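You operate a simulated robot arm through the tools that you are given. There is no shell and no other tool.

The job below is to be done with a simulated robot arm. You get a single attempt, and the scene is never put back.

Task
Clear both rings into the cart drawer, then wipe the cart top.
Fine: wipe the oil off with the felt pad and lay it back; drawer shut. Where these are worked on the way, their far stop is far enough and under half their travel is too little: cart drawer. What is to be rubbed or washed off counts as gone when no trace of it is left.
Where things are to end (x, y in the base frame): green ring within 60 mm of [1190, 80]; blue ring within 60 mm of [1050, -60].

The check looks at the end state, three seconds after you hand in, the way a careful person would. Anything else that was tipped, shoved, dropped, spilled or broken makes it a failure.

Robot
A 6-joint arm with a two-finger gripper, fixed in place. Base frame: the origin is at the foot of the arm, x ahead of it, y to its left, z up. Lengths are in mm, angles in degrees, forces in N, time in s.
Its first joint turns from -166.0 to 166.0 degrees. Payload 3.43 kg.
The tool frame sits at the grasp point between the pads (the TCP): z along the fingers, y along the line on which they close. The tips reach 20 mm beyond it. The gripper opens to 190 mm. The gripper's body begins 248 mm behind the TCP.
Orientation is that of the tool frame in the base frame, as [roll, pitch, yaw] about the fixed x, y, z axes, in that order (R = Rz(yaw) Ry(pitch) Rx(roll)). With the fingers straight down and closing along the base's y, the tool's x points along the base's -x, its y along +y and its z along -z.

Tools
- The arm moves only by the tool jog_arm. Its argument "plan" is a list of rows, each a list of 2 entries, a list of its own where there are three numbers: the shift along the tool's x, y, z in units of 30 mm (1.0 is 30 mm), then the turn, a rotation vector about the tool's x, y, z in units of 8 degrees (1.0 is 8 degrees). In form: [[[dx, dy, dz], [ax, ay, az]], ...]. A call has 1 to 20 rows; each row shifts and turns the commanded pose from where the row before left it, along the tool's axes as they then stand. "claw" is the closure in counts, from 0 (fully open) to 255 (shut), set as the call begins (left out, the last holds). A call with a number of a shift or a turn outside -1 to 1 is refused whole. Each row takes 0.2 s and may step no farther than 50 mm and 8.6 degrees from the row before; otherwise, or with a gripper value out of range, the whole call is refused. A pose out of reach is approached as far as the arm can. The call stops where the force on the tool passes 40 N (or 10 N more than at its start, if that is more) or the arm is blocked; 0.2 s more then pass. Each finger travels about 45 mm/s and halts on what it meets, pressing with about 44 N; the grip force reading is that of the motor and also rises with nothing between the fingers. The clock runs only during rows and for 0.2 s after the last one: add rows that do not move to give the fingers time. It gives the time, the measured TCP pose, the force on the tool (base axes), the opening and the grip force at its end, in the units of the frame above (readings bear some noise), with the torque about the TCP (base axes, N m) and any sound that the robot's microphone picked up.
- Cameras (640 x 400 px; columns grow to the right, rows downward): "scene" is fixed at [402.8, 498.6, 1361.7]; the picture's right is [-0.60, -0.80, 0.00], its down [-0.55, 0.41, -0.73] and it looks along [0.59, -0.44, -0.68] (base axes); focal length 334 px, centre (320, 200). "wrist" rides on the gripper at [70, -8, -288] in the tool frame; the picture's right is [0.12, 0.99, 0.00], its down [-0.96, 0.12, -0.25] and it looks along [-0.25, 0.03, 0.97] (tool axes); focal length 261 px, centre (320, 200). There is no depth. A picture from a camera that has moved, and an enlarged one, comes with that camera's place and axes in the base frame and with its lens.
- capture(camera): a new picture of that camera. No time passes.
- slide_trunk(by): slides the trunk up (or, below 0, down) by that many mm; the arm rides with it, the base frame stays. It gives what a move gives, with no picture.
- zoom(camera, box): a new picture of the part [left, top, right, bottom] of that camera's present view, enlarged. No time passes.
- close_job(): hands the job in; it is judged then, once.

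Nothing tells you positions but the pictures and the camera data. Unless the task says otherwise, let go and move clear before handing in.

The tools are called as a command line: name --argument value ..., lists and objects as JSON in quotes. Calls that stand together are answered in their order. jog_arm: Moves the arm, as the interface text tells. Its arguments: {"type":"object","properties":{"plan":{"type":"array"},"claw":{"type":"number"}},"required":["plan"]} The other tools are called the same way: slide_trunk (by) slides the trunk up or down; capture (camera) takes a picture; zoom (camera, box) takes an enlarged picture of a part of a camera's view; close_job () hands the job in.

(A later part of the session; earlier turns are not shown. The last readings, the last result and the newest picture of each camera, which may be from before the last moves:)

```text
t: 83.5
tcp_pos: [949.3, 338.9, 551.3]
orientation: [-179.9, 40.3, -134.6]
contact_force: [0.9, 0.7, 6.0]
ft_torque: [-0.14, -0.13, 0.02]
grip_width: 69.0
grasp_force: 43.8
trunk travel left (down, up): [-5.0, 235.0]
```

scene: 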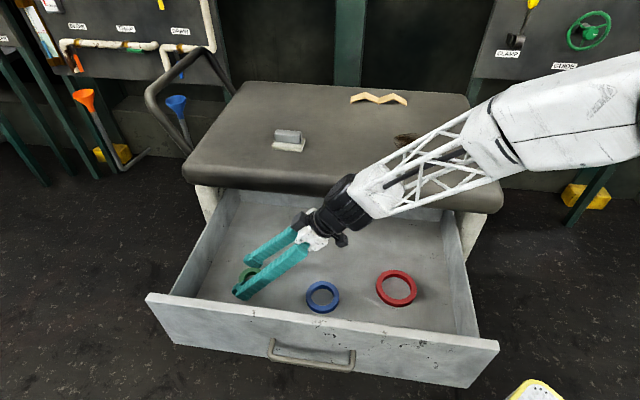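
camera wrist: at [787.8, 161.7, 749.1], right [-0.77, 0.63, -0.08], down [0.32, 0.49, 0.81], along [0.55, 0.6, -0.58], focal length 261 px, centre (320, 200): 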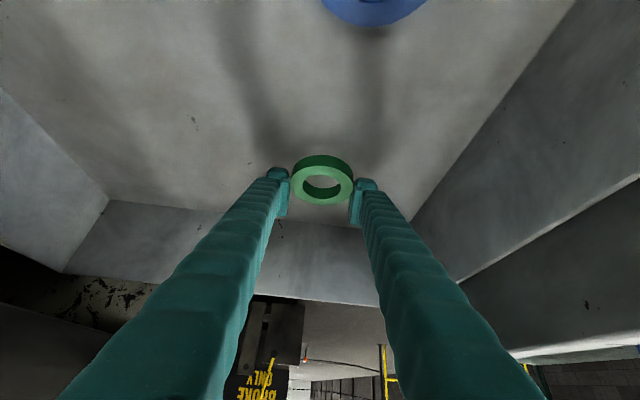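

Ring has touched the floor; releasing and lifting out.

jog_arm --plan '[[[0, 0, 0], [0, 0, 0]], [[0, 0, 0], [0, 0, 0]], [[0, 0, 0], [0, 0, 0]], [[0, 0, 0], [0, 0, 0]]]' --claw 125

jog_arm --plan '[[[-0.108, 0, -0.127], [0, 0, 0]], [[-0.324, 0, -0.381], [0, 0, 0]], [[-0.648, 0, -0.7615], [0, 0, 0]], [[-0.648, 0, -0.7615], [0, 0, 0]], [[-0.648, 0, -0.7615], [0, 0, 0]], [[-0.648, 0, -0.7615], [0, 0, 0]], [[-0.648, 0, -0.7615], [0, 0, 0]], [[-0.648, 0, -0.7615], [0, 0, 0]], [[-0.648, 0, -0.7615], [0, 0, 0]], [[-0.648, 0, -0.7615], [0, 0, 0]], [[-0.648, 0, -0.7615], [0, 0, 0]], [[-0.648, 0, -0.7615], [0, 0, 0]], [[-0.648, 0, -0.7615], [0, 0, 0]]]'

capture --camera "scene"

capture --camera "wrist"

```text
t: 84.5
tcp_pos: [947.8, 337.9, 549.9]
orientation: [-179.9, 40.4, -134.6]
contact_force: [-0.9, -0.9, -0.8]
ft_torque: [-0.02, 0.03, 0.0]
grip_width: 96.7
grasp_force: 0.0
trunk travel left (down, up): [-5.0, 235.0]
```

```text
t: 87.3
tcp_pos: [949.7, 339.2, 900.5]
orientation: [180.0, 40.2, -134.8]
contact_force: [0.9, -0.2, 0.2]
ft_torque: [0.06, 0.04, 0.0]
grip_width: 96.8
grasp_force: 0.0
trunk travel left (down, up): [-5.0, 235.0]
```

```text
taken
```

scene: 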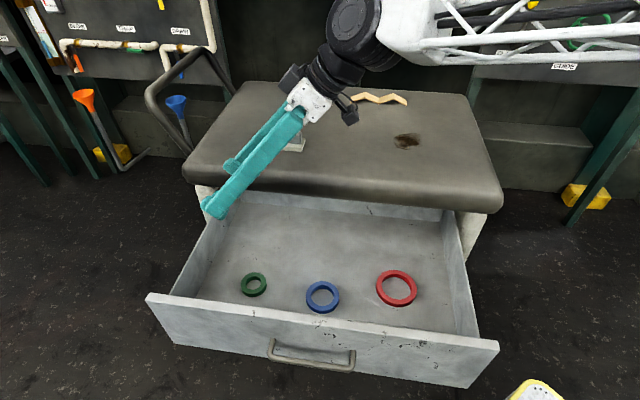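

```text
taken
camera wrist: at [788.0, 161.1, 1074.7], right [-0.77, 0.63, -0.08], down [0.32, 0.49, 0.81], along [0.55, 0.6, -0.58], focal length 261 px, centre (320, 200)
```

wrist: 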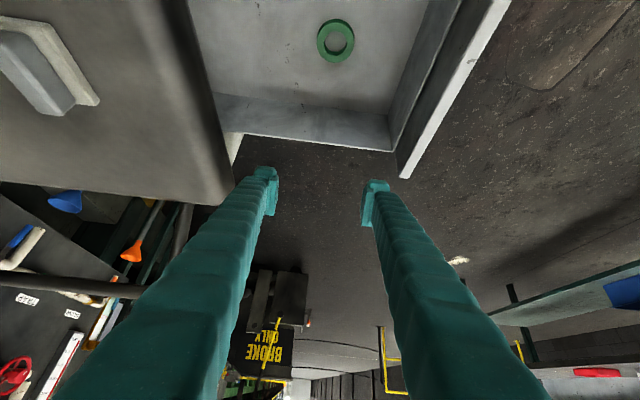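

Both rings are in place in the drawer: blue near [798, 197] and green near [943, 333] with the drawer open. Next I move back in front of the drawer and re-tilt the tool to grip the handle.

jog_arm --plan '[[[0.233, 0.793, -0.561], [0, 0, 0]], [[0.233, 0.793, -0.561], [0, 0, 0]], [[0.233, 0.793, -0.561], [0, 0, 0]], [[0.233, 0.793, -0.561], [0, 0, 0]], [[0.233, 0.793, -0.561], [0, 0, 0]], [[0.233, 0.793, -0.561], [0, 0, 0]], [[0, 0, 0], [0, 1, 0]], [[0, 0, 0], [0, 1, 0]], [[0, 0, 0], [0, 1, 0]], [[0, 0, 0], [0, 1, 0]], [[0, 0, 0], [0, 1, 0]], [[0, 0, 0], [0, 0.03, -0.04]], [[0, 0, 0], [0, 0, 0]]]' --claw 205

capture --camera "wrist"

```text
t: 90.1
tcp_pos: [779.9, 370.5, 949.2]
orientation: [179.9, 0.0, -134.4]
contact_force: [-0.1, 0.2, 0.3]
ft_torque: [0.0, 0.02, -0.01]
grip_width: 37.2
grasp_force: 0.0
trunk travel left (down, up): [-5.0, 235.0]
```

```text
taken
camera wrist: at [737.2, 312.8, 1237.6], right [-0.79, 0.61, 0.0], down [0.59, 0.77, 0.25], along [0.15, 0.2, -0.97], focal length 261 px, centre (320, 200)
```

wrist: 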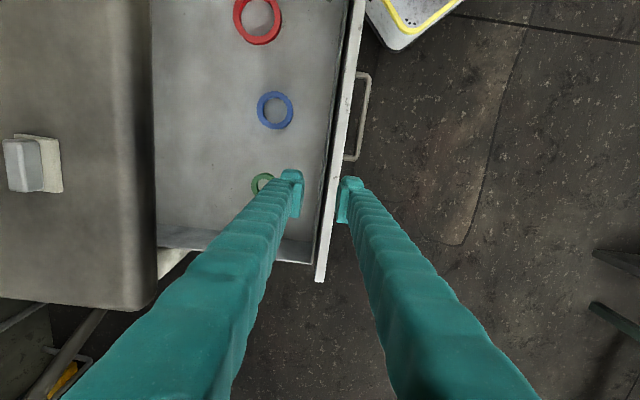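

jog_arm --plan '[[[0, 0, 0], [0, 0, 0.07]], [[0, 0, 0], [1, 0, 0]], [[0, 0, 0], [1, 0, 0]], [[0, 0, 0], [1, 0, 0]], [[0, 0, 0], [1, 0, 0]], [[0, 0, 0], [1, 0, 0]], [[0, 0, 0], [0.625, 0, 0]], [[0, 0, 0], [0, 0, 0]]]'

jog_arm --plan '[[[0.975, 0, 0], [0, 0, 0]], [[0.975, 0, 0], [0, 0, 0]], [[0.975, 0, 0], [0, 0, 0]], [[0.975, 0, 0], [0, 0, 0]], [[0, 0.972, 0], [0, 0, 0]], [[0, 0.972, 0], [0, 0, 0]], [[0, 0.972, 0], [0, 0, 0]], [[0, 0.972, 0], [0, 0, 0]], [[0, 0.972, 0], [0, 0, 0]], [[0, 0.972, 0], [0, 0, 0]], [[0, 0.972, 0], [0, 0, 0]], [[0, 0.972, 0], [0, 0, 0]], [[0, 0.972, 0], [0, 0, 0]], [[0, 0.972, 0], [0, 0, 0]], [[0, 0, 0], [0, 0, 0]]]'

capture --camera "wrist"

capture --camera "scene"

```text
t: 91.9
tcp_pos: [779.7, 371.7, 949.0]
orientation: [-134.8, 0.0, -134.8]
contact_force: [-0.1, -0.1, -0.6]
ft_torque: [0.02, 0.02, 0.03]
grip_width: 37.4
grasp_force: 0.0
trunk travel left (down, up): [-5.0, 235.0]
```

```text
t: 95.1
tcp_pos: [551.3, 433.7, 741.9]
orientation: [-135.0, 0.1, -135.0]
contact_force: [1.1, -0.9, -0.4]
ft_torque: [0.0, 0.0, 0.04]
grip_width: 37.2
grasp_force: 0.0
trunk travel left (down, up): [-5.0, 235.0]
```

```text
taken
camera wrist: at [362.1, 521.6, 951.7], right [-0.58, 0.41, -0.7], down [0.5, 0.86, 0.09], along [0.64, -0.29, -0.71], focal length 261 px, centre (320, 200)
```

wrist: 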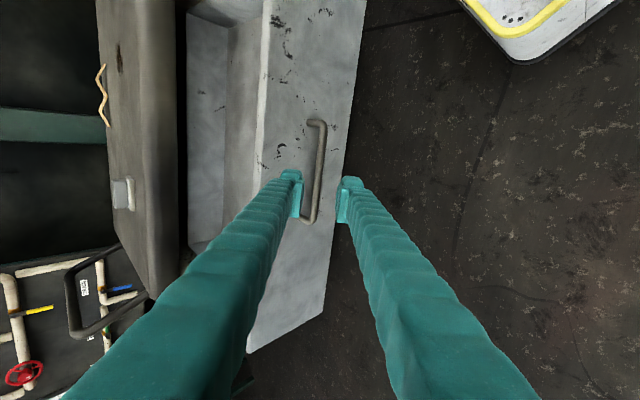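

```text
taken
```

scene: 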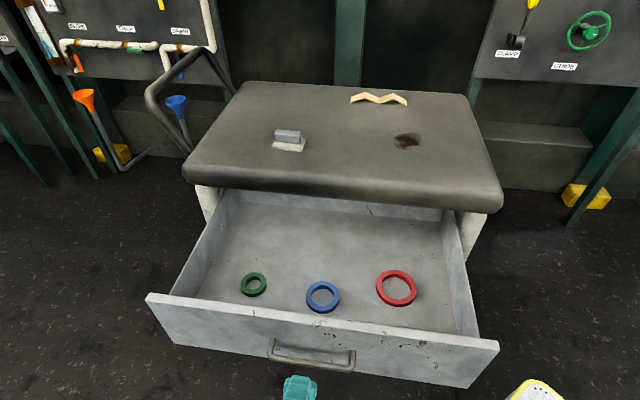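

zoom --camera "wrist" --box '[240, 110, 400, 210]'

```text
4.00 times, centred on (320, 160) of wrist
camera zoom: at [362.1, 521.6, 951.7], right [-0.58, 0.41, -0.7], down [0.5, 0.86, 0.09], along [0.64, -0.29, -0.71], focal length 1043 px, centre (320, 360)
```

zoom: 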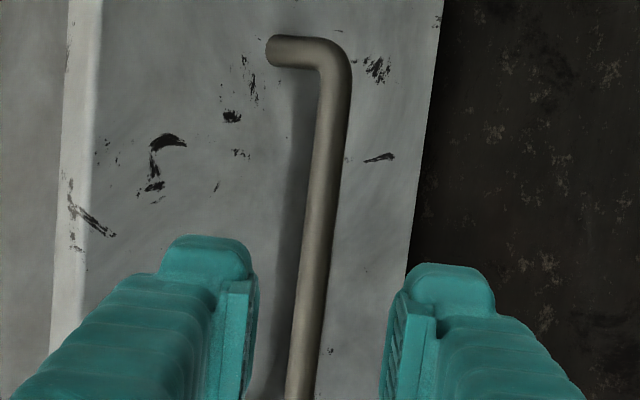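

jog_arm --plan '[[[0, -0.1, 0], [0, 0, 0]], [[0, 0, 0.8], [0, 0, 0]], [[0, 0, 0.8], [0, 0, 0]], [[0, 0, 0.8], [0, 0, 0]], [[0, 0, 0.8], [0, 0, 0]], [[0, 0, 0.8], [0, 0, 0]], [[0, 0, 0], [0, 0, 0]]]'

zoom --camera "wrist" --box '[240, 110, 400, 210]'

capture --camera "wrist"

```text
t: 96.7
tcp_pos: [614.3, 372.1, 661.1]
orientation: [-135.1, -0.1, -134.9]
contact_force: [0.3, 0.2, -0.2]
ft_torque: [0.04, 0.01, 0.03]
grip_width: 37.2
grasp_force: 0.0
trunk travel left (down, up): [-5.0, 235.0]
```

```text
4.00 times, centred on (320, 160) of wrist
camera zoom: at [424.6, 459.9, 870.2], right [-0.58, 0.41, -0.7], down [0.5, 0.86, 0.09], along [0.64, -0.29, -0.71], focal length 1043 px, centre (320, 360)
```

zoom: 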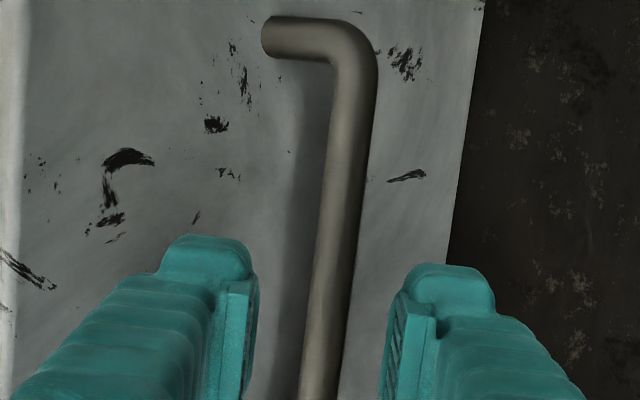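

```text
taken
camera wrist: at [424.6, 459.9, 870.2], right [-0.58, 0.41, -0.7], down [0.5, 0.86, 0.09], along [0.64, -0.29, -0.71], focal length 261 px, centre (320, 200)
```

wrist: 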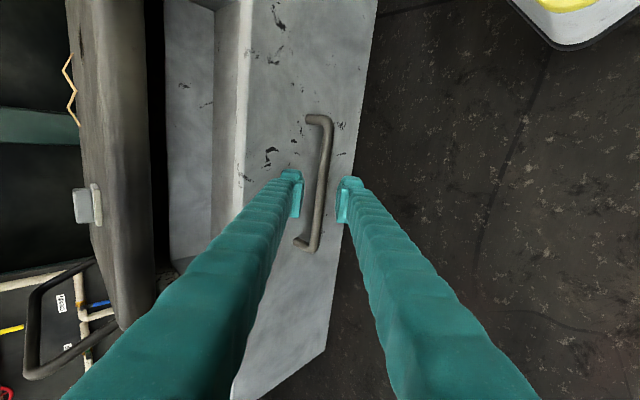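

jog_arm --plan '[[[0, 0.07, 0.4], [0, 0, 0]], [[0, 0, 0.4], [0, 0, 0]], [[0, 0, 0.4], [0, 0, 0]], [[0, 0, 0.25], [0, 0, 0]], [[0, 0, 0.2], [0, 0, 0]], [[0, 0, 0], [0, 0, 0]]]'

zoom --camera "wrist" --box '[240, 130, 400, 230]'

capture --camera "wrist"

```text
t: 98.1
tcp_pos: [635.8, 348.6, 624.4]
orientation: [-135.0, 0.0, -134.8]
contact_force: [-0.8, 0.6, 0.2]
ft_torque: [0.02, -0.01, -0.01]
grip_width: 37.2
grasp_force: 0.0
trunk travel left (down, up): [-5.0, 235.0]
```

```text
4.00 times, centred on (320, 180) of wrist
camera zoom: at [446.8, 436.9, 833.6], right [-0.58, 0.41, -0.7], down [0.5, 0.86, 0.09], along [0.64, -0.29, -0.71], focal length 1043 px, centre (320, 280)
```

zoom: 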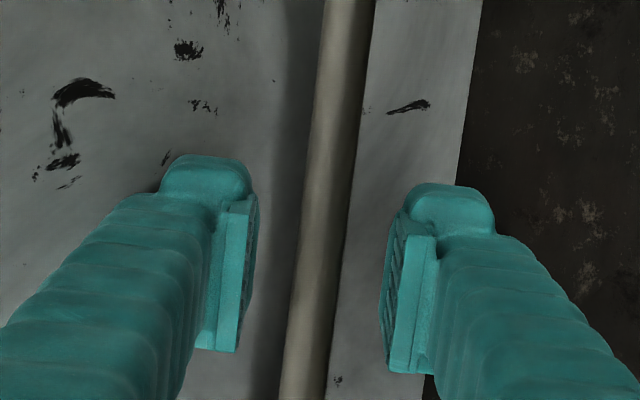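

```text
taken
camera wrist: at [446.8, 436.9, 833.6], right [-0.58, 0.41, -0.7], down [0.5, 0.86, 0.09], along [0.64, -0.29, -0.71], focal length 261 px, centre (320, 200)
```

wrist: 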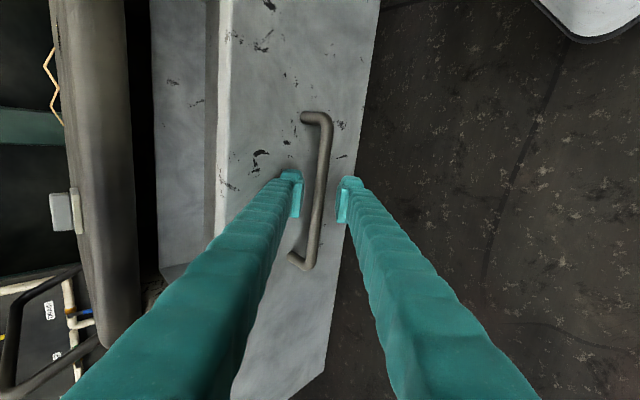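

jog_arm --plan '[[[0, 0, 0.07], [0, 0, 0]], [[0, 0, 0], [0, 0, 0]], [[0, 0, 0], [0, 0, 0]], [[0, 0, 0], [0, 0, 0]], [[0, 0, 0], [0, 0, 0]]]' --claw 255

```text
t: 99.3
tcp_pos: [638.0, 347.3, 622.3]
orientation: [-134.9, 0.2, -134.9]
contact_force: [11.8, -5.0, 17.4]
ft_torque: [-0.66, 0.45, 0.75]
grip_width: 12.4
grasp_force: 44.7
trunk travel left (down, up): [-5.0, 235.0]
```

Gripped. Now I push the drawer in gently, watching the side loads.

jog_arm --plan '[[[0, -0.05, 0.05], [0, 0, 0]], [[0, -0.1, 0.1], [0, 0, 0]], [[0, -0.15, 0.15], [0, 0, 0]], [[0, -0.17, 0.17], [0, 0, 0]], [[0, -0.17, 0.17], [0, 0, 0]], [[0, -0.17, 0.17], [0, 0, 0]], [[0, -0.17, 0.17], [0, 0, 0]], [[0, -0.17, 0.17], [0, 0, 0]], [[0, -0.15, 0.15], [0, 0, 0]], [[0, -0.1, 0.1], [0, 0, 0]], [[0, -0.05, 0.05], [0, 0, 0]]]'

capture --camera "scene"

```text
t: 101.7
tcp_pos: [680.5, 303.9, 622.4]
orientation: [-134.9, 0.1, -135.0]
contact_force: [1.3, 2.3, 24.8]
ft_torque: [-0.58, 0.45, 0.84]
grip_width: 11.9
grasp_force: 45.2
trunk travel left (down, up): [-5.0, 235.0]
```

```text
taken
```

scene: 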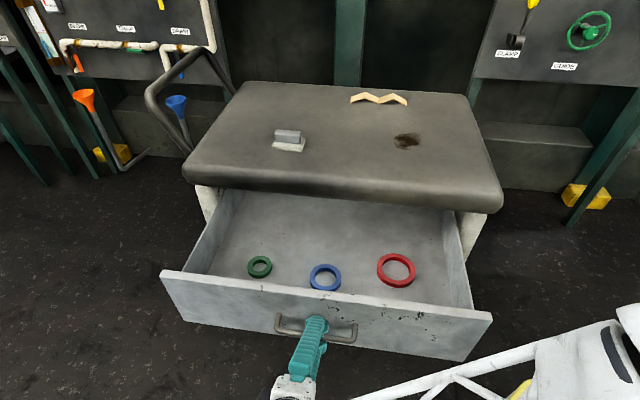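

jog_arm --plan '[[[0, -0.03, -0.03], [0, 0, 0]], [[0, -0.1, 0.1], [0, 0, 0]], [[0, -0.15, 0.15], [0, 0, 0]], [[0, -0.17, 0.17], [0, 0, 0]], [[0, -0.17, 0.17], [0, 0, 0]], [[0, -0.17, 0.17], [0, 0, 0]], [[0, -0.17, 0.17], [0, 0, 0]], [[0, -0.17, 0.17], [0, 0, 0]], [[0, -0.17, 0.17], [0, 0, 0]], [[0, -0.17, 0.17], [0, 0, 0]], [[0, -0.17, 0.17], [0, 0, 0]], [[0, -0.15, 0.15], [0, 0, 0]], [[0, -0.1, 0.1], [0, 0, 0]], [[0, -0.05, 0.05], [0, 0, 0]]]'

```text
t: 104.7
tcp_pos: [738.6, 246.0, 622.6]
orientation: [-135.0, -0.1, -134.9]
contact_force: [-2.4, 0.0, -11.7]
ft_torque: [-0.58, 0.65, 0.71]
grip_width: 11.9
grasp_force: 44.9
trunk travel left (down, up): [-5.0, 235.0]
```

jog_arm --plan '[[[0, 0, 0.02], [0, 0, 0]], [[0, -0.1, 0.1], [0, 0, 0]], [[0, -0.15, 0.15], [0, 0, 0]], [[0, -0.19, 0.19], [0, 0, 0]], [[0, -0.19, 0.19], [0, 0, 0]], [[0, -0.19, 0.19], [0, 0, 0]], [[0, -0.19, 0.19], [0, 0, 0]], [[0, -0.19, 0.19], [0, 0, 0]], [[0, -0.19, 0.19], [0, 0, 0]], [[0, -0.19, 0.19], [0, 0, 0]], [[0, -0.19, 0.19], [0, 0, 0]], [[0, -0.19, 0.19], [0, 0, 0]], [[0, -0.15, 0.15], [0, 0, 0]], [[0, -0.1, 0.1], [0, 0, 0]], [[0, -0.05, 0.05], [0, 0, 0]]]'

capture --camera "scene"

```text
t: 107.9
tcp_pos: [807.0, 177.6, 622.7]
orientation: [-135.0, 0.1, -134.9]
contact_force: [-4.1, -2.3, -19.1]
ft_torque: [-0.54, 0.57, 0.76]
grip_width: 12.0
grasp_force: 44.6
trunk travel left (down, up): [-5.0, 235.0]
```

```text
taken
```

scene: 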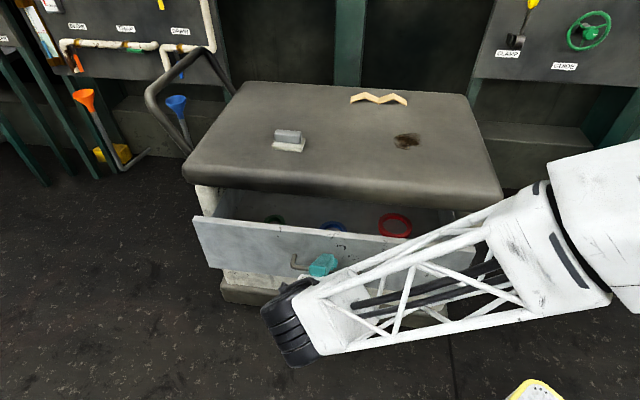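

jog_arm --plan '[[[0, 0.025, 0.025], [0, 0, 0]], [[0, -0.1, 0.1], [0, 0, 0]], [[0, -0.15, 0.15], [0, 0, 0]], [[0, -0.19, 0.19], [0, 0, 0]], [[0, -0.19, 0.19], [0, 0, 0]], [[0, -0.19, 0.19], [0, 0, 0]], [[0, -0.19, 0.19], [0, 0, 0]], [[0, -0.19, 0.19], [0, 0, 0]], [[0, -0.19, 0.19], [0, 0, 0]], [[0, -0.19, 0.19], [0, 0, 0]], [[0, -0.19, 0.19], [0, 0, 0]], [[0, -0.15, 0.15], [0, 0, 0]], [[0, -0.1, 0.1], [0, 0, 0]], [[0, -0.05, 0.05], [0, 0, 0]]]'

```text
t: 110.9
tcp_pos: [868.8, 116.1, 623.0]
orientation: [-135.1, 0.1, -134.9]
contact_force: [-11.2, -10.8, 4.9]
ft_torque: [-0.58, 0.6, 0.71]
grip_width: 11.9
grasp_force: 45.1
trunk travel left (down, up): [-5.0, 235.0]
```

jog_arm --plan '[[[0.06, 0, 0], [0, 0, 0]], [[0, -0.08, 0.08], [0, 0, 0]], [[0, -0.12, 0.12], [0, 0, 0]], [[0, -0.12, 0.12], [0, 0, 0]], [[0, -0.12, 0.12], [0, 0, 0]], [[0, -0.12, 0.12], [0, 0, 0]], [[0, -0.1, 0.1], [0, 0, 0]], [[0, -0.06, 0.06], [0, 0, 0]], [[0, 0, 0], [0, 0, 0]]]'

```text
t: 112.9
tcp_pos: [890.3, 94.7, 622.6]
orientation: [-135.0, 0.2, -134.8]
contact_force: [22.8, 22.6, 6.9]
ft_torque: [-0.38, 0.34, 1.04]
grip_width: 12.0
grasp_force: 44.9
trunk travel left (down, up): [-5.0, 235.0]
```

jog_arm --plan '[[[-0.04, 0, 0], [0, 0, 0]], [[0, -0.05, 0.05], [0, 0, 0]], [[0, -0.05, 0.05], [0, 0, 0]], [[0, -0.04, 0.04], [0, 0, 0]], [[0, 0, 0], [0, 0, 0]]]'

capture --camera "scene"

```text
t: 114.1
tcp_pos: [894.0, 91.1, 621.6]
orientation: [-135.0, -0.1, -134.8]
contact_force: [3.3, 19.0, 6.2]
ft_torque: [-0.48, 0.48, 0.91]
grip_width: 11.4
grasp_force: 44.8
trunk travel left (down, up): [-5.0, 235.0]
```

```text
taken
```

scene: 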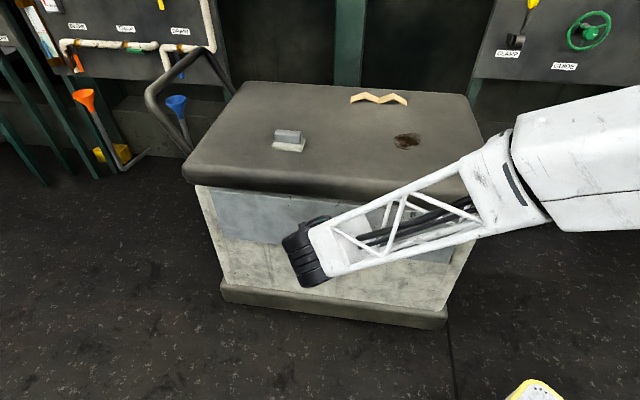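

jog_arm --plan '[[[-0.015, -0.04, 0.04], [0, 0, 0]], [[0, -0.04, 0.04], [0, 0, 0]], [[0, 0, 0], [0, 0, 0]]]'

```text
t: 114.8
tcp_pos: [893.8, 89.0, 620.5]
orientation: [-135.2, 0.1, -135.1]
contact_force: [-25.2, 22.9, 4.8]
ft_torque: [-0.15, 0.29, 0.63]
grip_width: 9.8
grasp_force: 43.2
trunk travel left (down, up): [-5.0, 235.0]
stopped in row 3: the force on the tool passed its limit at 44 N (the readings are from after the stop); the commanded pose is now the measured one
```

The drawer meets its inner stop (34 N straight outward). I release the handle and back off.

jog_arm --plan '[[[0, 0, 0], [0, 0, 0]], [[0, 0, 0], [0, 0, 0]], [[0, 0, 0], [0, 0, 0]]]' --claw 222

zoom --camera "wrist" --box '[240, 130, 400, 230]'

```text
t: 115.6
tcp_pos: [894.4, 87.7, 620.5]
orientation: [-135.1, -0.1, -135.0]
contact_force: [-0.1, 0.4, 0.4]
ft_torque: [0.03, 0.04, 0.01]
grip_width: 24.3
grasp_force: 0.1
trunk travel left (down, up): [-5.0, 235.0]
```

```text
4.00 times, centred on (320, 180) of wrist
camera zoom: at [706.8, 176.5, 830.2], right [-0.58, 0.41, -0.7], down [0.5, 0.86, 0.09], along [0.64, -0.3, -0.71], focal length 1043 px, centre (320, 280)
```

zoom: 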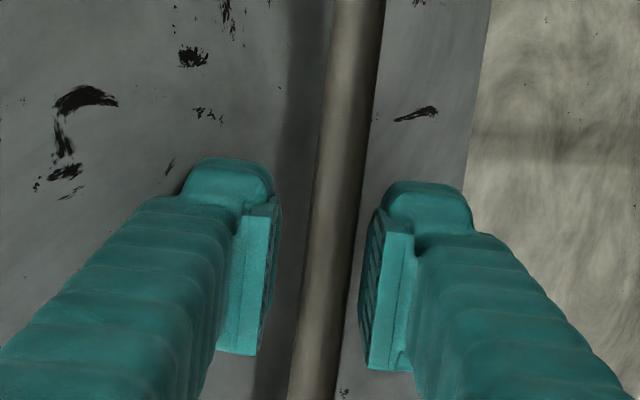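

jog_arm --plan '[[[0, 0, -0.1], [0, 0, 0]], [[0, 0, -0.2], [0, 0, 0]], [[0, 0, -0.4], [0, 0, 0]], [[0, 0, -0.7], [0, 0, 0]], [[0, 0, -1], [0, 0, 0]], [[0, 0, -1], [0, 0, 0]], [[0, 0, -1], [0, 0, 0]], [[0, 0, -1], [0, 0, 0]], [[0, 0, 0], [0, 0, 0]]]'

capture --camera "wrist"

capture --camera "scene"

```text
t: 117.6
tcp_pos: [814.6, 167.2, 733.3]
orientation: [-135.2, 0.0, -135.0]
contact_force: [-0.4, -0.1, 1.1]
ft_torque: [-0.01, -0.03, 0.0]
grip_width: 24.5
grasp_force: 0.2
trunk travel left (down, up): [-5.0, 235.0]
```

```text
taken
camera wrist: at [626.6, 255.7, 943.7], right [-0.58, 0.41, -0.7], down [0.5, 0.86, 0.09], along [0.64, -0.3, -0.71], focal length 261 px, centre (320, 200)
```

wrist: 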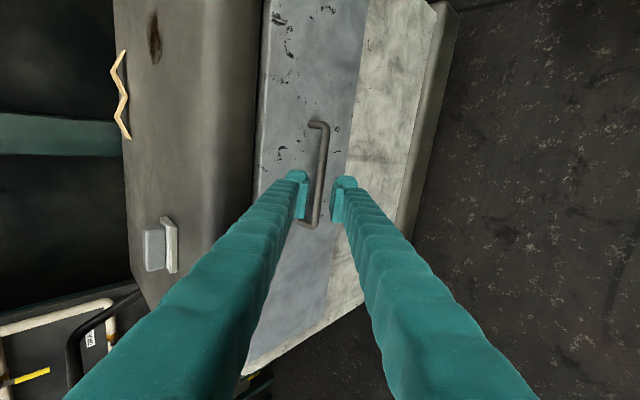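

```text
taken
```

scene: 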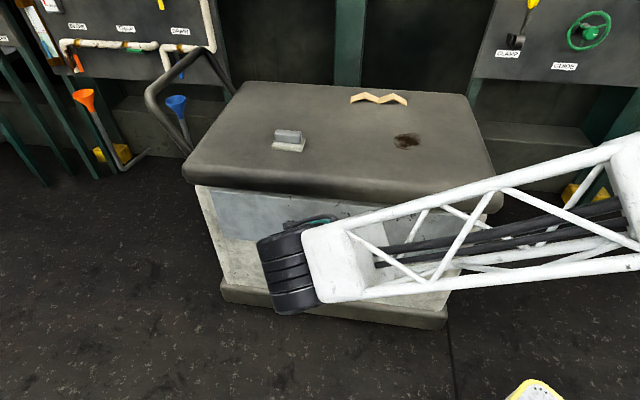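

jog_arm --plan '[[[0, -0.864, -0.864], [0, 0, 0]], [[0, -0.864, -0.864], [0, 0, 0]], [[0, -0.864, -0.864], [0, 0, 0]], [[0, -0.864, -0.864], [0, 0, 0]], [[0, -0.864, -0.864], [0, 0, 0]], [[0, -0.864, -0.864], [0, 0, 0]], [[0, 0, 0], [-1, 0, 0]], [[0, 0, 0], [-1, 0, 0]], [[0, 0, 0], [-1, 0, 0]], [[0, 0, 0], [-1, 0, 0]], [[0, 0, 0], [-1, 0, 0]], [[0, 0, 0], [-0.61, 0, 0]], [[0, 0, 0], [0, 0, 0]]]'

capture --camera "wrist"

capture --camera "scene"

zoom --camera "scene" --box '[180, 70, 520, 282]'

```text
t: 120.4
tcp_pos: [814.0, 167.6, 954.0]
orientation: [179.8, -0.1, -135.0]
contact_force: [-0.1, -0.1, 0.3]
ft_torque: [-0.02, 0.04, 0.02]
grip_width: 24.5
grasp_force: 0.1
trunk travel left (down, up): [-5.0, 235.0]
```

```text
taken
camera wrist: at [772.3, 110.9, 1242.2], right [-0.79, 0.62, 0.0], down [0.6, 0.76, 0.25], along [0.15, 0.19, -0.97], focal length 261 px, centre (320, 200)
```

wrist: 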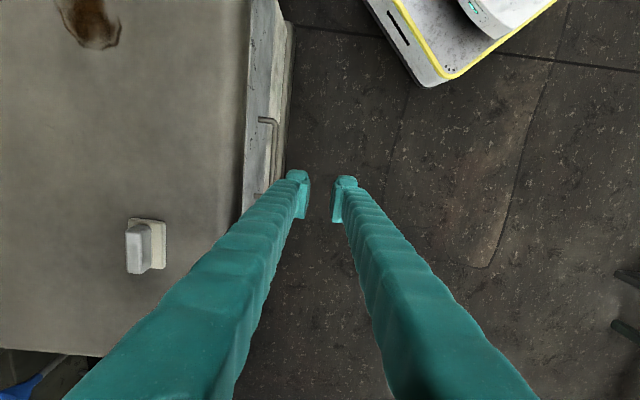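

```text
taken
```

scene: 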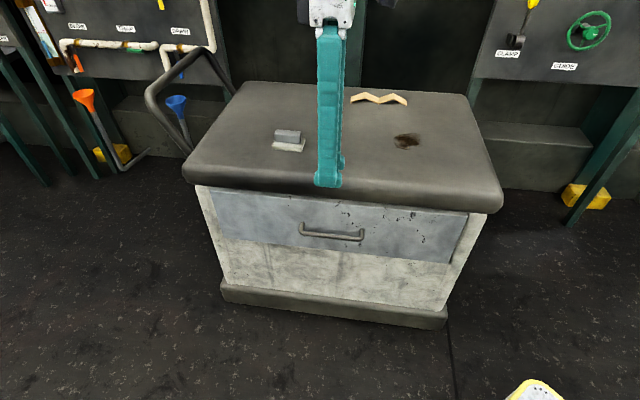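

```text
1.88 times, centred on (350, 176) of scene
camera zoom: at [402.8, 498.6, 1361.7], right [-0.6, -0.8, 0.0], down [-0.55, 0.41, -0.73], along [0.59, -0.44, -0.68], focal length 629 px, centre (264, 245)
```

zoom: 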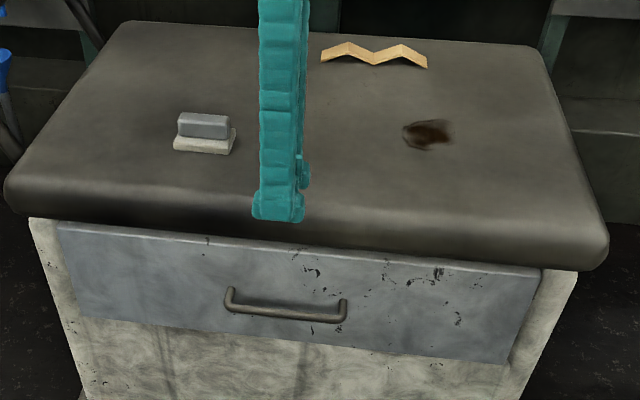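

zoom --camera "scene" --box '[260, 180, 420, 280]'

zoom --camera "wrist" --box '[100, 200, 200, 262]'

zoom --camera "scene" --box '[260, 115, 324, 155]'

```text
4.00 times, centred on (340, 230) of scene
camera zoom: at [402.8, 498.6, 1361.7], right [-0.6, -0.8, 0.0], down [-0.55, 0.41, -0.73], along [0.59, -0.44, -0.68], focal length 1337 px, centre (240, 80)
```

zoom: 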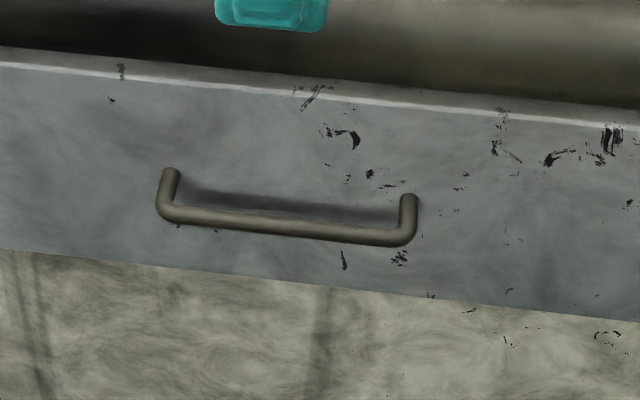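

```text
6.40 times, centred on (150, 231) of wrist
camera zoom: at [772.3, 110.9, 1242.2], right [-0.79, 0.62, 0.0], down [0.6, 0.76, 0.25], along [0.15, 0.19, -0.97], focal length 1668 px, centre (1408, 2)
```

zoom: 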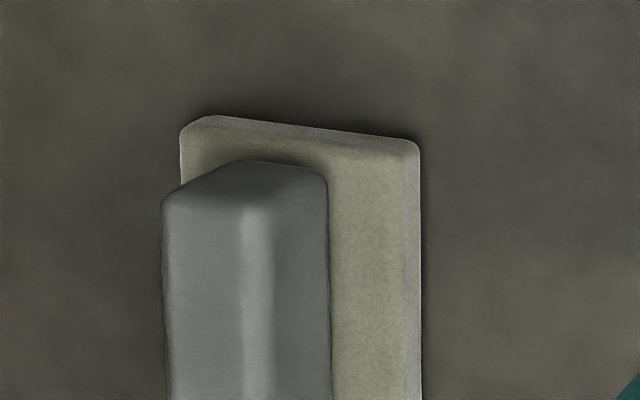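

```text
10.00 times, centred on (292, 135) of scene
camera zoom: at [402.8, 498.6, 1361.7], right [-0.6, -0.8, 0.0], down [-0.55, 0.41, -0.73], along [0.59, -0.44, -0.68], focal length 3342 px, centre (600, 850)
```

zoom: 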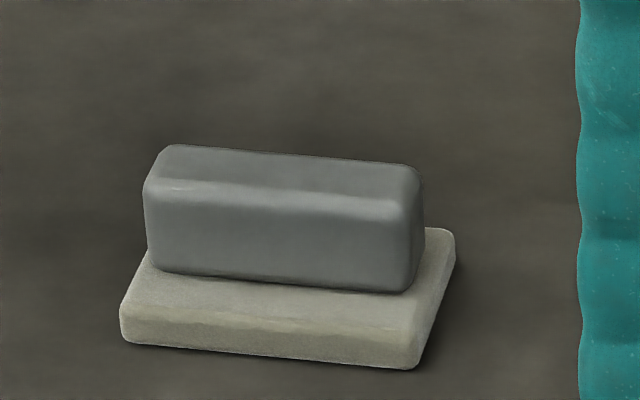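

The drawer is shut exactly as at the start. The felt pad is about 88×58 mm with a 32 mm high grip block along the cart's length, centred near [1133, 72]. I lean the tool again and move above it.

jog_arm --plan '[[[0, 0, 0], [0.025, 0, 0]], [[0, 0, 0], [0, -1, 0]], [[0, 0, 0], [0, -1, 0]], [[0, 0, 0], [0, -1, 0]], [[0, 0, 0], [0, -1, 0]], [[0, 0, 0], [0, -1, 0]], [[0, 0, 0], [0, 0, 0]]]' --claw 160

jog_arm --plan '[[[-0.337, -0.814, 0.333], [0, 0, 0]], [[-0.337, -0.814, 0.333], [0, 0, 0]], [[-0.337, -0.814, 0.333], [0, 0, 0]], [[-0.337, -0.814, 0.333], [0, 0, 0]], [[-0.337, -0.814, 0.333], [0, 0, 0]], [[-0.337, -0.814, 0.333], [0, 0, 0]], [[-0.337, -0.814, 0.333], [0, 0, 0]], [[-0.337, -0.814, 0.333], [0, 0, 0]], [[-0.337, -0.814, 0.333], [0, 0, 0]], [[-0.337, -0.814, 0.333], [0, 0, 0]], [[-0.337, -0.814, 0.333], [0, 0, 0]], [[-0.337, -0.814, 0.333], [0, 0, 0]], [[0, 0, 0], [0, 0, 0]]]'

capture --camera "wrist"

capture --camera "scene"

```text
t: 122.0
tcp_pos: [815.5, 167.8, 954.7]
orientation: [-179.8, 40.0, -134.9]
contact_force: [0.3, -0.3, 0.2]
ft_torque: [0.0, 0.01, 0.0]
grip_width: 71.0
grasp_force: 0.1
trunk travel left (down, up): [-5.0, 235.0]
```

```text
t: 124.8
tcp_pos: [1143.4, 81.9, 938.7]
orientation: [-179.8, 40.0, -134.9]
contact_force: [-0.2, -0.2, 0.5]
ft_torque: [0.02, -0.02, 0.01]
grip_width: 70.9
grasp_force: 0.1
trunk travel left (down, up): [-5.0, 235.0]
```

```text
taken
camera wrist: at [980.4, -93.7, 1114.3], right [-0.77, 0.64, -0.08], down [0.33, 0.49, 0.81], along [0.55, 0.59, -0.59], focal length 261 px, centre (320, 200)
```

wrist: 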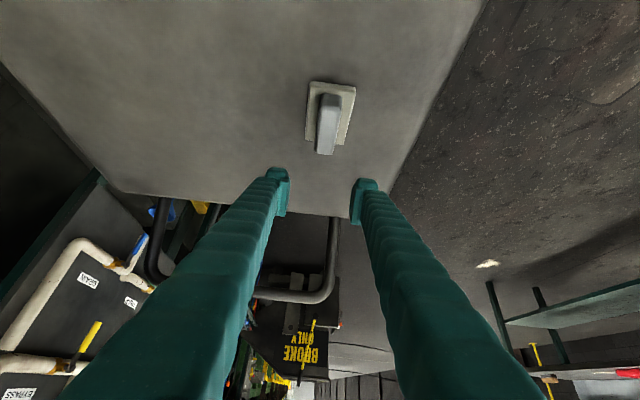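

```text
taken
```

scene: 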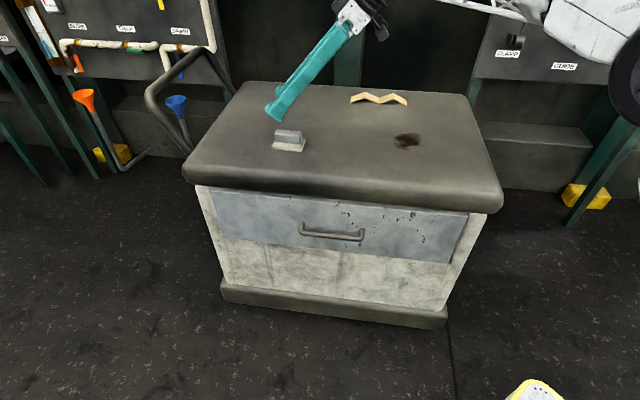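

zoom --camera "wrist" --box '[270, 70, 390, 145]'

zoom --camera "wrist" --box '[260, 75, 420, 175]'

```text
5.33 times, centred on (330, 108) of wrist
camera zoom: at [980.4, -93.7, 1114.3], right [-0.77, 0.64, -0.08], down [0.33, 0.49, 0.81], along [0.55, 0.59, -0.59], focal length 1390 px, centre (267, 693)
```

zoom: 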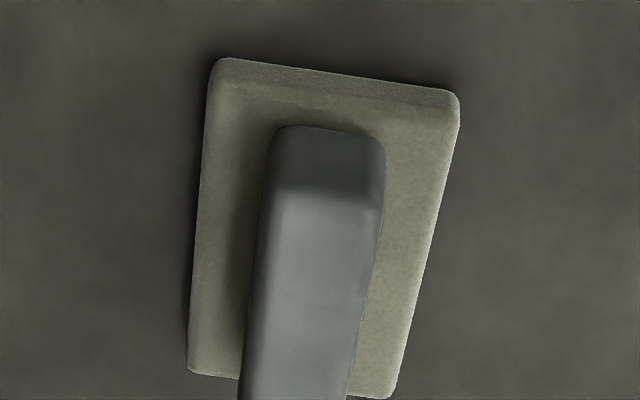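

```text
4.00 times, centred on (340, 125) of wrist
camera zoom: at [980.4, -93.7, 1114.3], right [-0.77, 0.64, -0.08], down [0.33, 0.49, 0.81], along [0.55, 0.59, -0.59], focal length 1043 px, centre (240, 500)
```

zoom: 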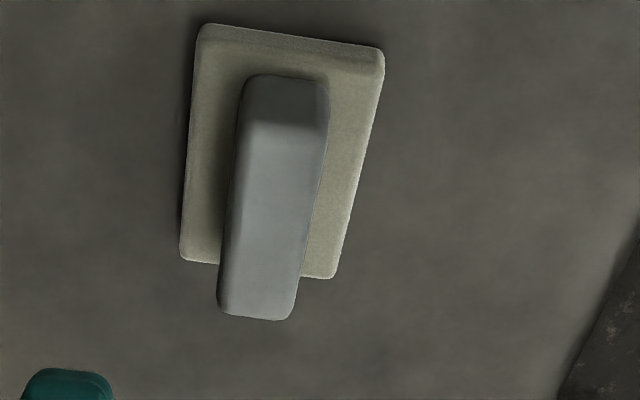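

The felt pad is centred at [1133.4, 71] with its grip 24 mm wide and its top at z≈842. Reach is fine, so I descend over the grip.

jog_arm --plan '[[[0.5, 0, 0.558], [0, 0, 0]], [[0.5, 0, 0.558], [0, 0, 0]], [[0.5, 0, 0.558], [0, 0, 0]], [[0.5, 0, 0.558], [0, 0, 0]], [[0.18, 0, 0.2], [0, 0, 0]], [[0.106, 0, 0.12], [0, 0, 0]], [[0, 0, 0], [0, 0, 0]]]'

capture --camera "wrist"

zoom --camera "scene" --box '[240, 100, 340, 162]'

```text
t: 126.4
tcp_pos: [1141.3, 79.0, 837.9]
orientation: [-179.9, 39.9, -135.0]
contact_force: [-0.5, -0.1, 0.1]
ft_torque: [0.0, 0.04, 0.0]
grip_width: 70.8
grasp_force: 0.1
trunk travel left (down, up): [-5.0, 235.0]
```

```text
taken
camera wrist: at [977.7, -97.1, 1013.4], right [-0.77, 0.64, -0.08], down [0.33, 0.49, 0.81], along [0.55, 0.59, -0.59], focal length 261 px, centre (320, 200)
```

wrist: 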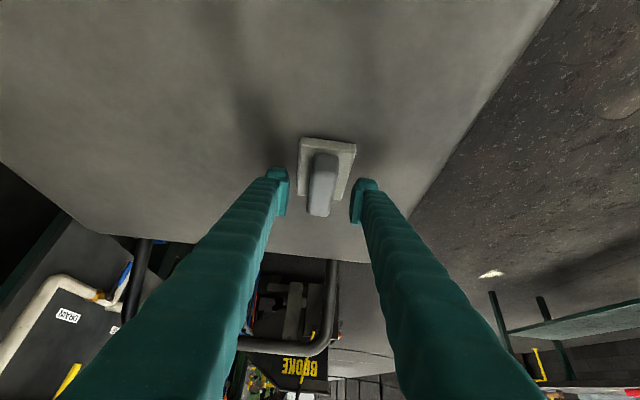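

```text
6.40 times, centred on (290, 131) of scene
camera zoom: at [402.8, 498.6, 1361.7], right [-0.6, -0.8, 0.0], down [-0.55, 0.41, -0.73], along [0.59, -0.44, -0.68], focal length 2139 px, centre (512, 642)
```

zoom: 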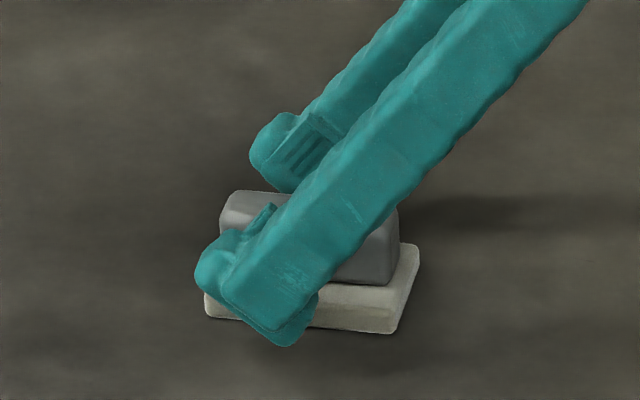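

jog_arm --plan '[[[0.032, 0, 0.038], [0, 0, 0]], [[0, 0, 0], [0, 0, 0]], [[0, 0, 0], [0, 0, 0]], [[0, 0, 0], [0, 0, 0]], [[0, 0, 0], [0, 0, 0]], [[0, 0, 0], [0, 0, 0]]]' --claw 255

capture --camera "wrist"

zoom --camera "scene" --box '[240, 100, 340, 162]'

```text
t: 127.8
tcp_pos: [1140.6, 79.4, 839.3]
orientation: [-179.6, 40.2, -134.8]
contact_force: [11.0, -1.5, 33.6]
ft_torque: [0.3, 0.0, -0.2]
grip_width: 26.6
grasp_force: 43.8
trunk travel left (down, up): [-5.0, 235.0]
```

```text
taken
camera wrist: at [977.1, -97.4, 1014.5], right [-0.77, 0.64, -0.08], down [0.32, 0.49, 0.81], along [0.56, 0.59, -0.58], focal length 261 px, centre (320, 200)
```

wrist: 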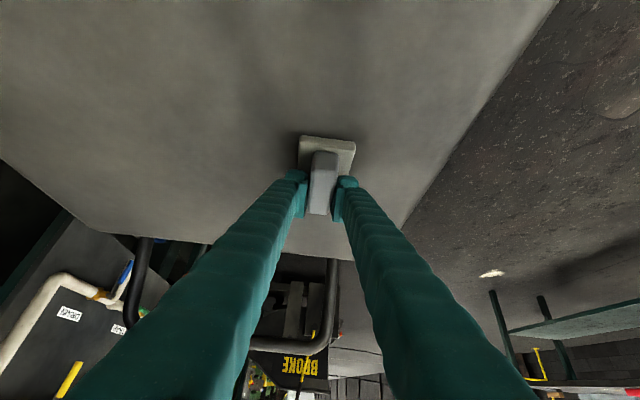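

```text
6.40 times, centred on (290, 131) of scene
camera zoom: at [402.8, 498.6, 1361.7], right [-0.6, -0.8, 0.0], down [-0.55, 0.41, -0.73], along [0.59, -0.44, -0.68], focal length 2139 px, centre (512, 642)
```

zoom: 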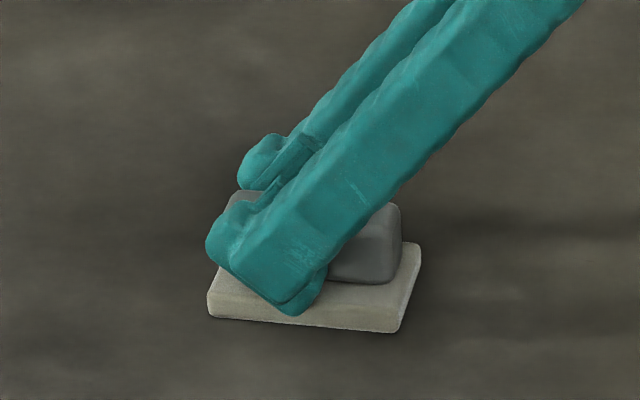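

The grip is holding the pad's block (26.6 mm, full force). I lift gently and check.

jog_arm --plan '[[[-0.065, 0, -0.077], [0, 0, 0]], [[-0.1, 0, -0.12], [0, 0, 0]], [[-0.2, 0, -0.24], [0, 0, 0]], [[-0.3, 0, -0.36], [0, 0, 0]], [[-0.4, 0, -0.477], [0, 0, 0]], [[0, 0, 0], [0, 0, 0]]]'

capture --camera "wrist"

zoom --camera "scene" --box '[240, 85, 340, 147]'

```text
t: 129.2
tcp_pos: [1140.7, 77.6, 886.9]
orientation: [-179.8, 39.9, -134.9]
contact_force: [0.9, -0.6, -1.4]
ft_torque: [-0.04, -0.02, 0.0]
grip_width: 26.6
grasp_force: 44.0
trunk travel left (down, up): [-5.0, 235.0]
```

```text
taken
camera wrist: at [978.0, -98.0, 1062.9], right [-0.77, 0.64, -0.08], down [0.33, 0.49, 0.81], along [0.55, 0.59, -0.59], focal length 261 px, centre (320, 200)
```

wrist: 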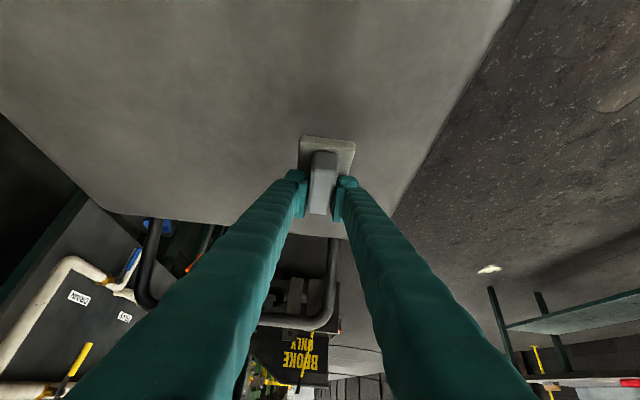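

```text
6.40 times, centred on (290, 116) of scene
camera zoom: at [402.8, 498.6, 1361.7], right [-0.6, -0.8, 0.0], down [-0.55, 0.41, -0.73], along [0.59, -0.44, -0.68], focal length 2139 px, centre (512, 738)
```

zoom: 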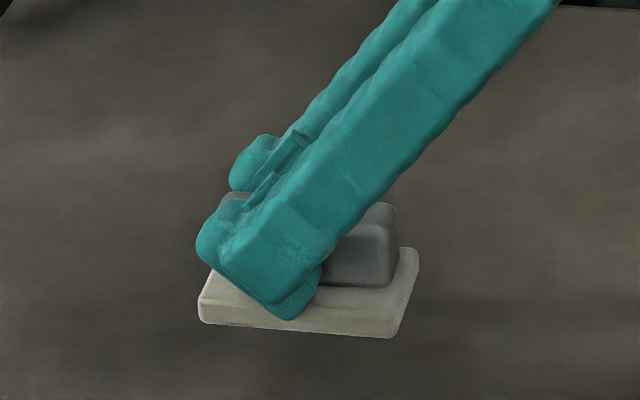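

The pad is held level. I carry it over to the oil patch.

jog_arm --plan '[[[0.35, -0.1, -0.29], [0, 0, 0]], [[0.691, -0.195, -0.579], [0, 0, 0]], [[0.691, -0.195, -0.579], [0, 0, 0]], [[0.691, -0.195, -0.579], [0, 0, 0]], [[0.691, -0.195, -0.579], [0, 0, 0]], [[0.691, -0.195, -0.579], [0, 0, 0]], [[0.691, -0.195, -0.579], [0, 0, 0]], [[0.691, -0.195, -0.579], [0, 0, 0]], [[0.691, -0.195, -0.579], [0, 0, 0]], [[0.691, -0.195, -0.579], [0, 0, 0]], [[0.691, -0.195, -0.579], [0, 0, 0]], [[0.691, -0.195, -0.579], [0, 0, 0]], [[0.35, -0.1, -0.29], [0, 0, 0]], [[0, 0, 0], [0, 0, 0]]]'

capture --camera "wrist"

capture --camera "scene"

zoom --camera "scene" --box '[340, 90, 468, 170]'

```text
t: 132.2
tcp_pos: [960.6, -200.7, 886.2]
orientation: [-179.8, 39.9, -134.9]
contact_force: [0.0, -0.2, -0.1]
ft_torque: [0.02, 0.03, -0.01]
grip_width: 26.2
grasp_force: 43.7
trunk travel left (down, up): [-5.0, 235.0]
```

```text
taken
camera wrist: at [797.5, -377.1, 1061.9], right [-0.77, 0.64, -0.08], down [0.33, 0.49, 0.81], along [0.55, 0.59, -0.59], focal length 261 px, centre (320, 200)
```

wrist: 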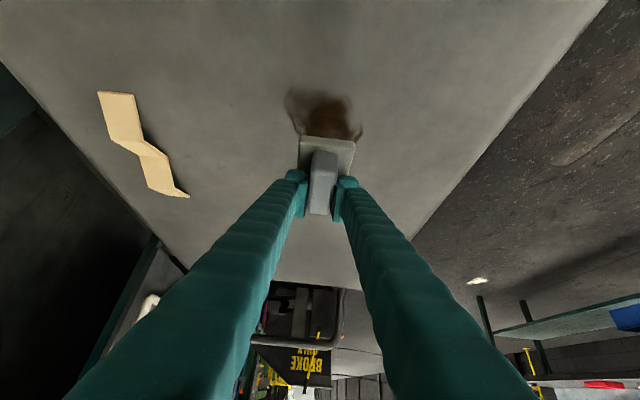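

```text
taken
```

scene: 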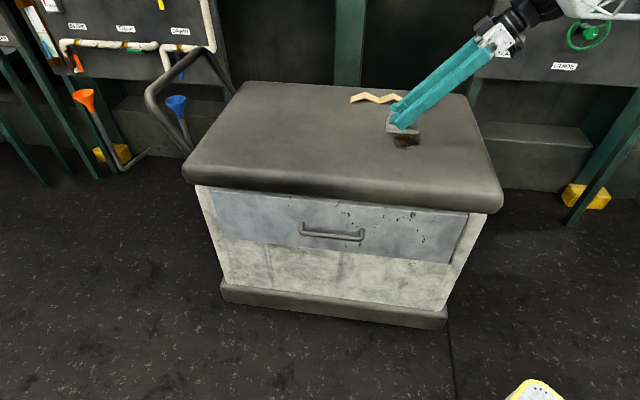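

```text
5.00 times, centred on (404, 130) of scene
camera zoom: at [402.8, 498.6, 1361.7], right [-0.6, -0.8, 0.0], down [-0.55, 0.41, -0.73], along [0.59, -0.44, -0.68], focal length 1671 px, centre (-100, 550)
```

zoom: 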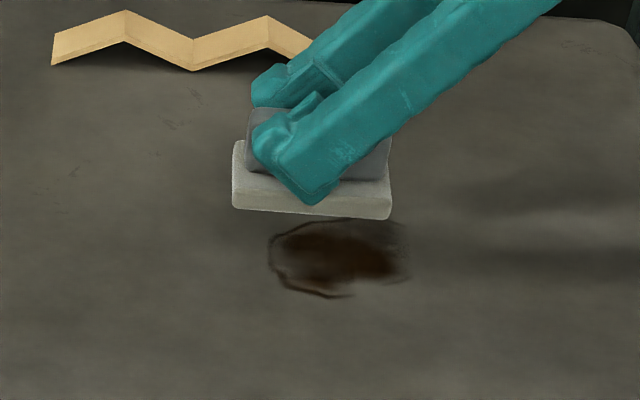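

The oil patch spans roughly ±45 mm about [938, -233]. I set the pad down just beside it on the near side.

jog_arm --plan '[[[0.232, 0.707, -0.198], [0, 0, 0]], [[0.232, 0.707, -0.198], [0, 0, 0]], [[0.232, 0.707, -0.198], [0, 0, 0]], [[0.43, 0, 0.512], [0, 0, 0]], [[0.43, 0, 0.512], [0, 0, 0]], [[0, 0, 0], [0, 0, 0]]]'

zoom --camera "scene" --box '[340, 90, 468, 170]'

```text
t: 133.6
tcp_pos: [895.5, -176.2, 846.4]
orientation: [-179.8, 39.9, -134.8]
contact_force: [-0.8, 0.2, -0.5]
ft_torque: [-0.02, -0.04, 0.02]
grip_width: 26.5
grasp_force: 44.4
trunk travel left (down, up): [-5.0, 235.0]
```

```text
5.00 times, centred on (404, 130) of scene
camera zoom: at [402.8, 498.6, 1361.7], right [-0.6, -0.8, 0.0], down [-0.55, 0.41, -0.73], along [0.59, -0.44, -0.68], focal length 1671 px, centre (-100, 550)
```

zoom: 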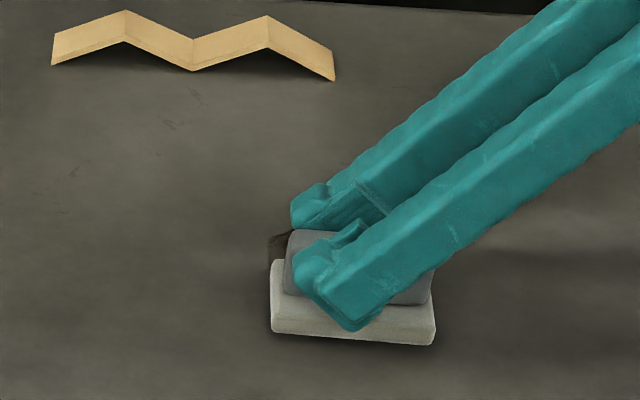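

jog_arm --plan '[[[0.064, 0, 0.077], [0, 0, 0]], [[0.064, 0, 0.077], [0, 0, 0]], [[0, 0, 0], [0, 0, 0]]]'

jog_arm --plan '[[[0.032, 0, 0.0385], [0, 0, 0]], [[0, 0, 0], [0, 0, 0]]]'

```text
t: 134.4
tcp_pos: [896.3, -175.8, 841.0]
orientation: [-179.8, 39.9, -134.9]
contact_force: [0.4, -0.5, -1.5]
ft_torque: [0.01, 0.01, 0.03]
grip_width: 26.5
grasp_force: 44.1
trunk travel left (down, up): [-5.0, 235.0]
```

```text
t: 135.0
tcp_pos: [895.0, -175.4, 840.0]
orientation: [-179.8, 39.8, -134.9]
contact_force: [1.8, 0.9, 3.1]
ft_torque: [0.14, 0.04, -0.01]
grip_width: 26.4
grasp_force: 44.3
trunk travel left (down, up): [-5.0, 235.0]
```

jog_arm --plan '[[[0.0214, 0, 0.0255], [0, 0, 0]], [[0, 0, 0], [0, 0, 0]]]'

```text
t: 135.6
tcp_pos: [896.2, -177.0, 839.0]
orientation: [-179.7, 40.0, -134.9]
contact_force: [0.9, -0.2, 10.0]
ft_torque: [0.14, 0.28, -0.03]
grip_width: 26.5
grasp_force: 44.4
trunk travel left (down, up): [-5.0, 235.0]
```

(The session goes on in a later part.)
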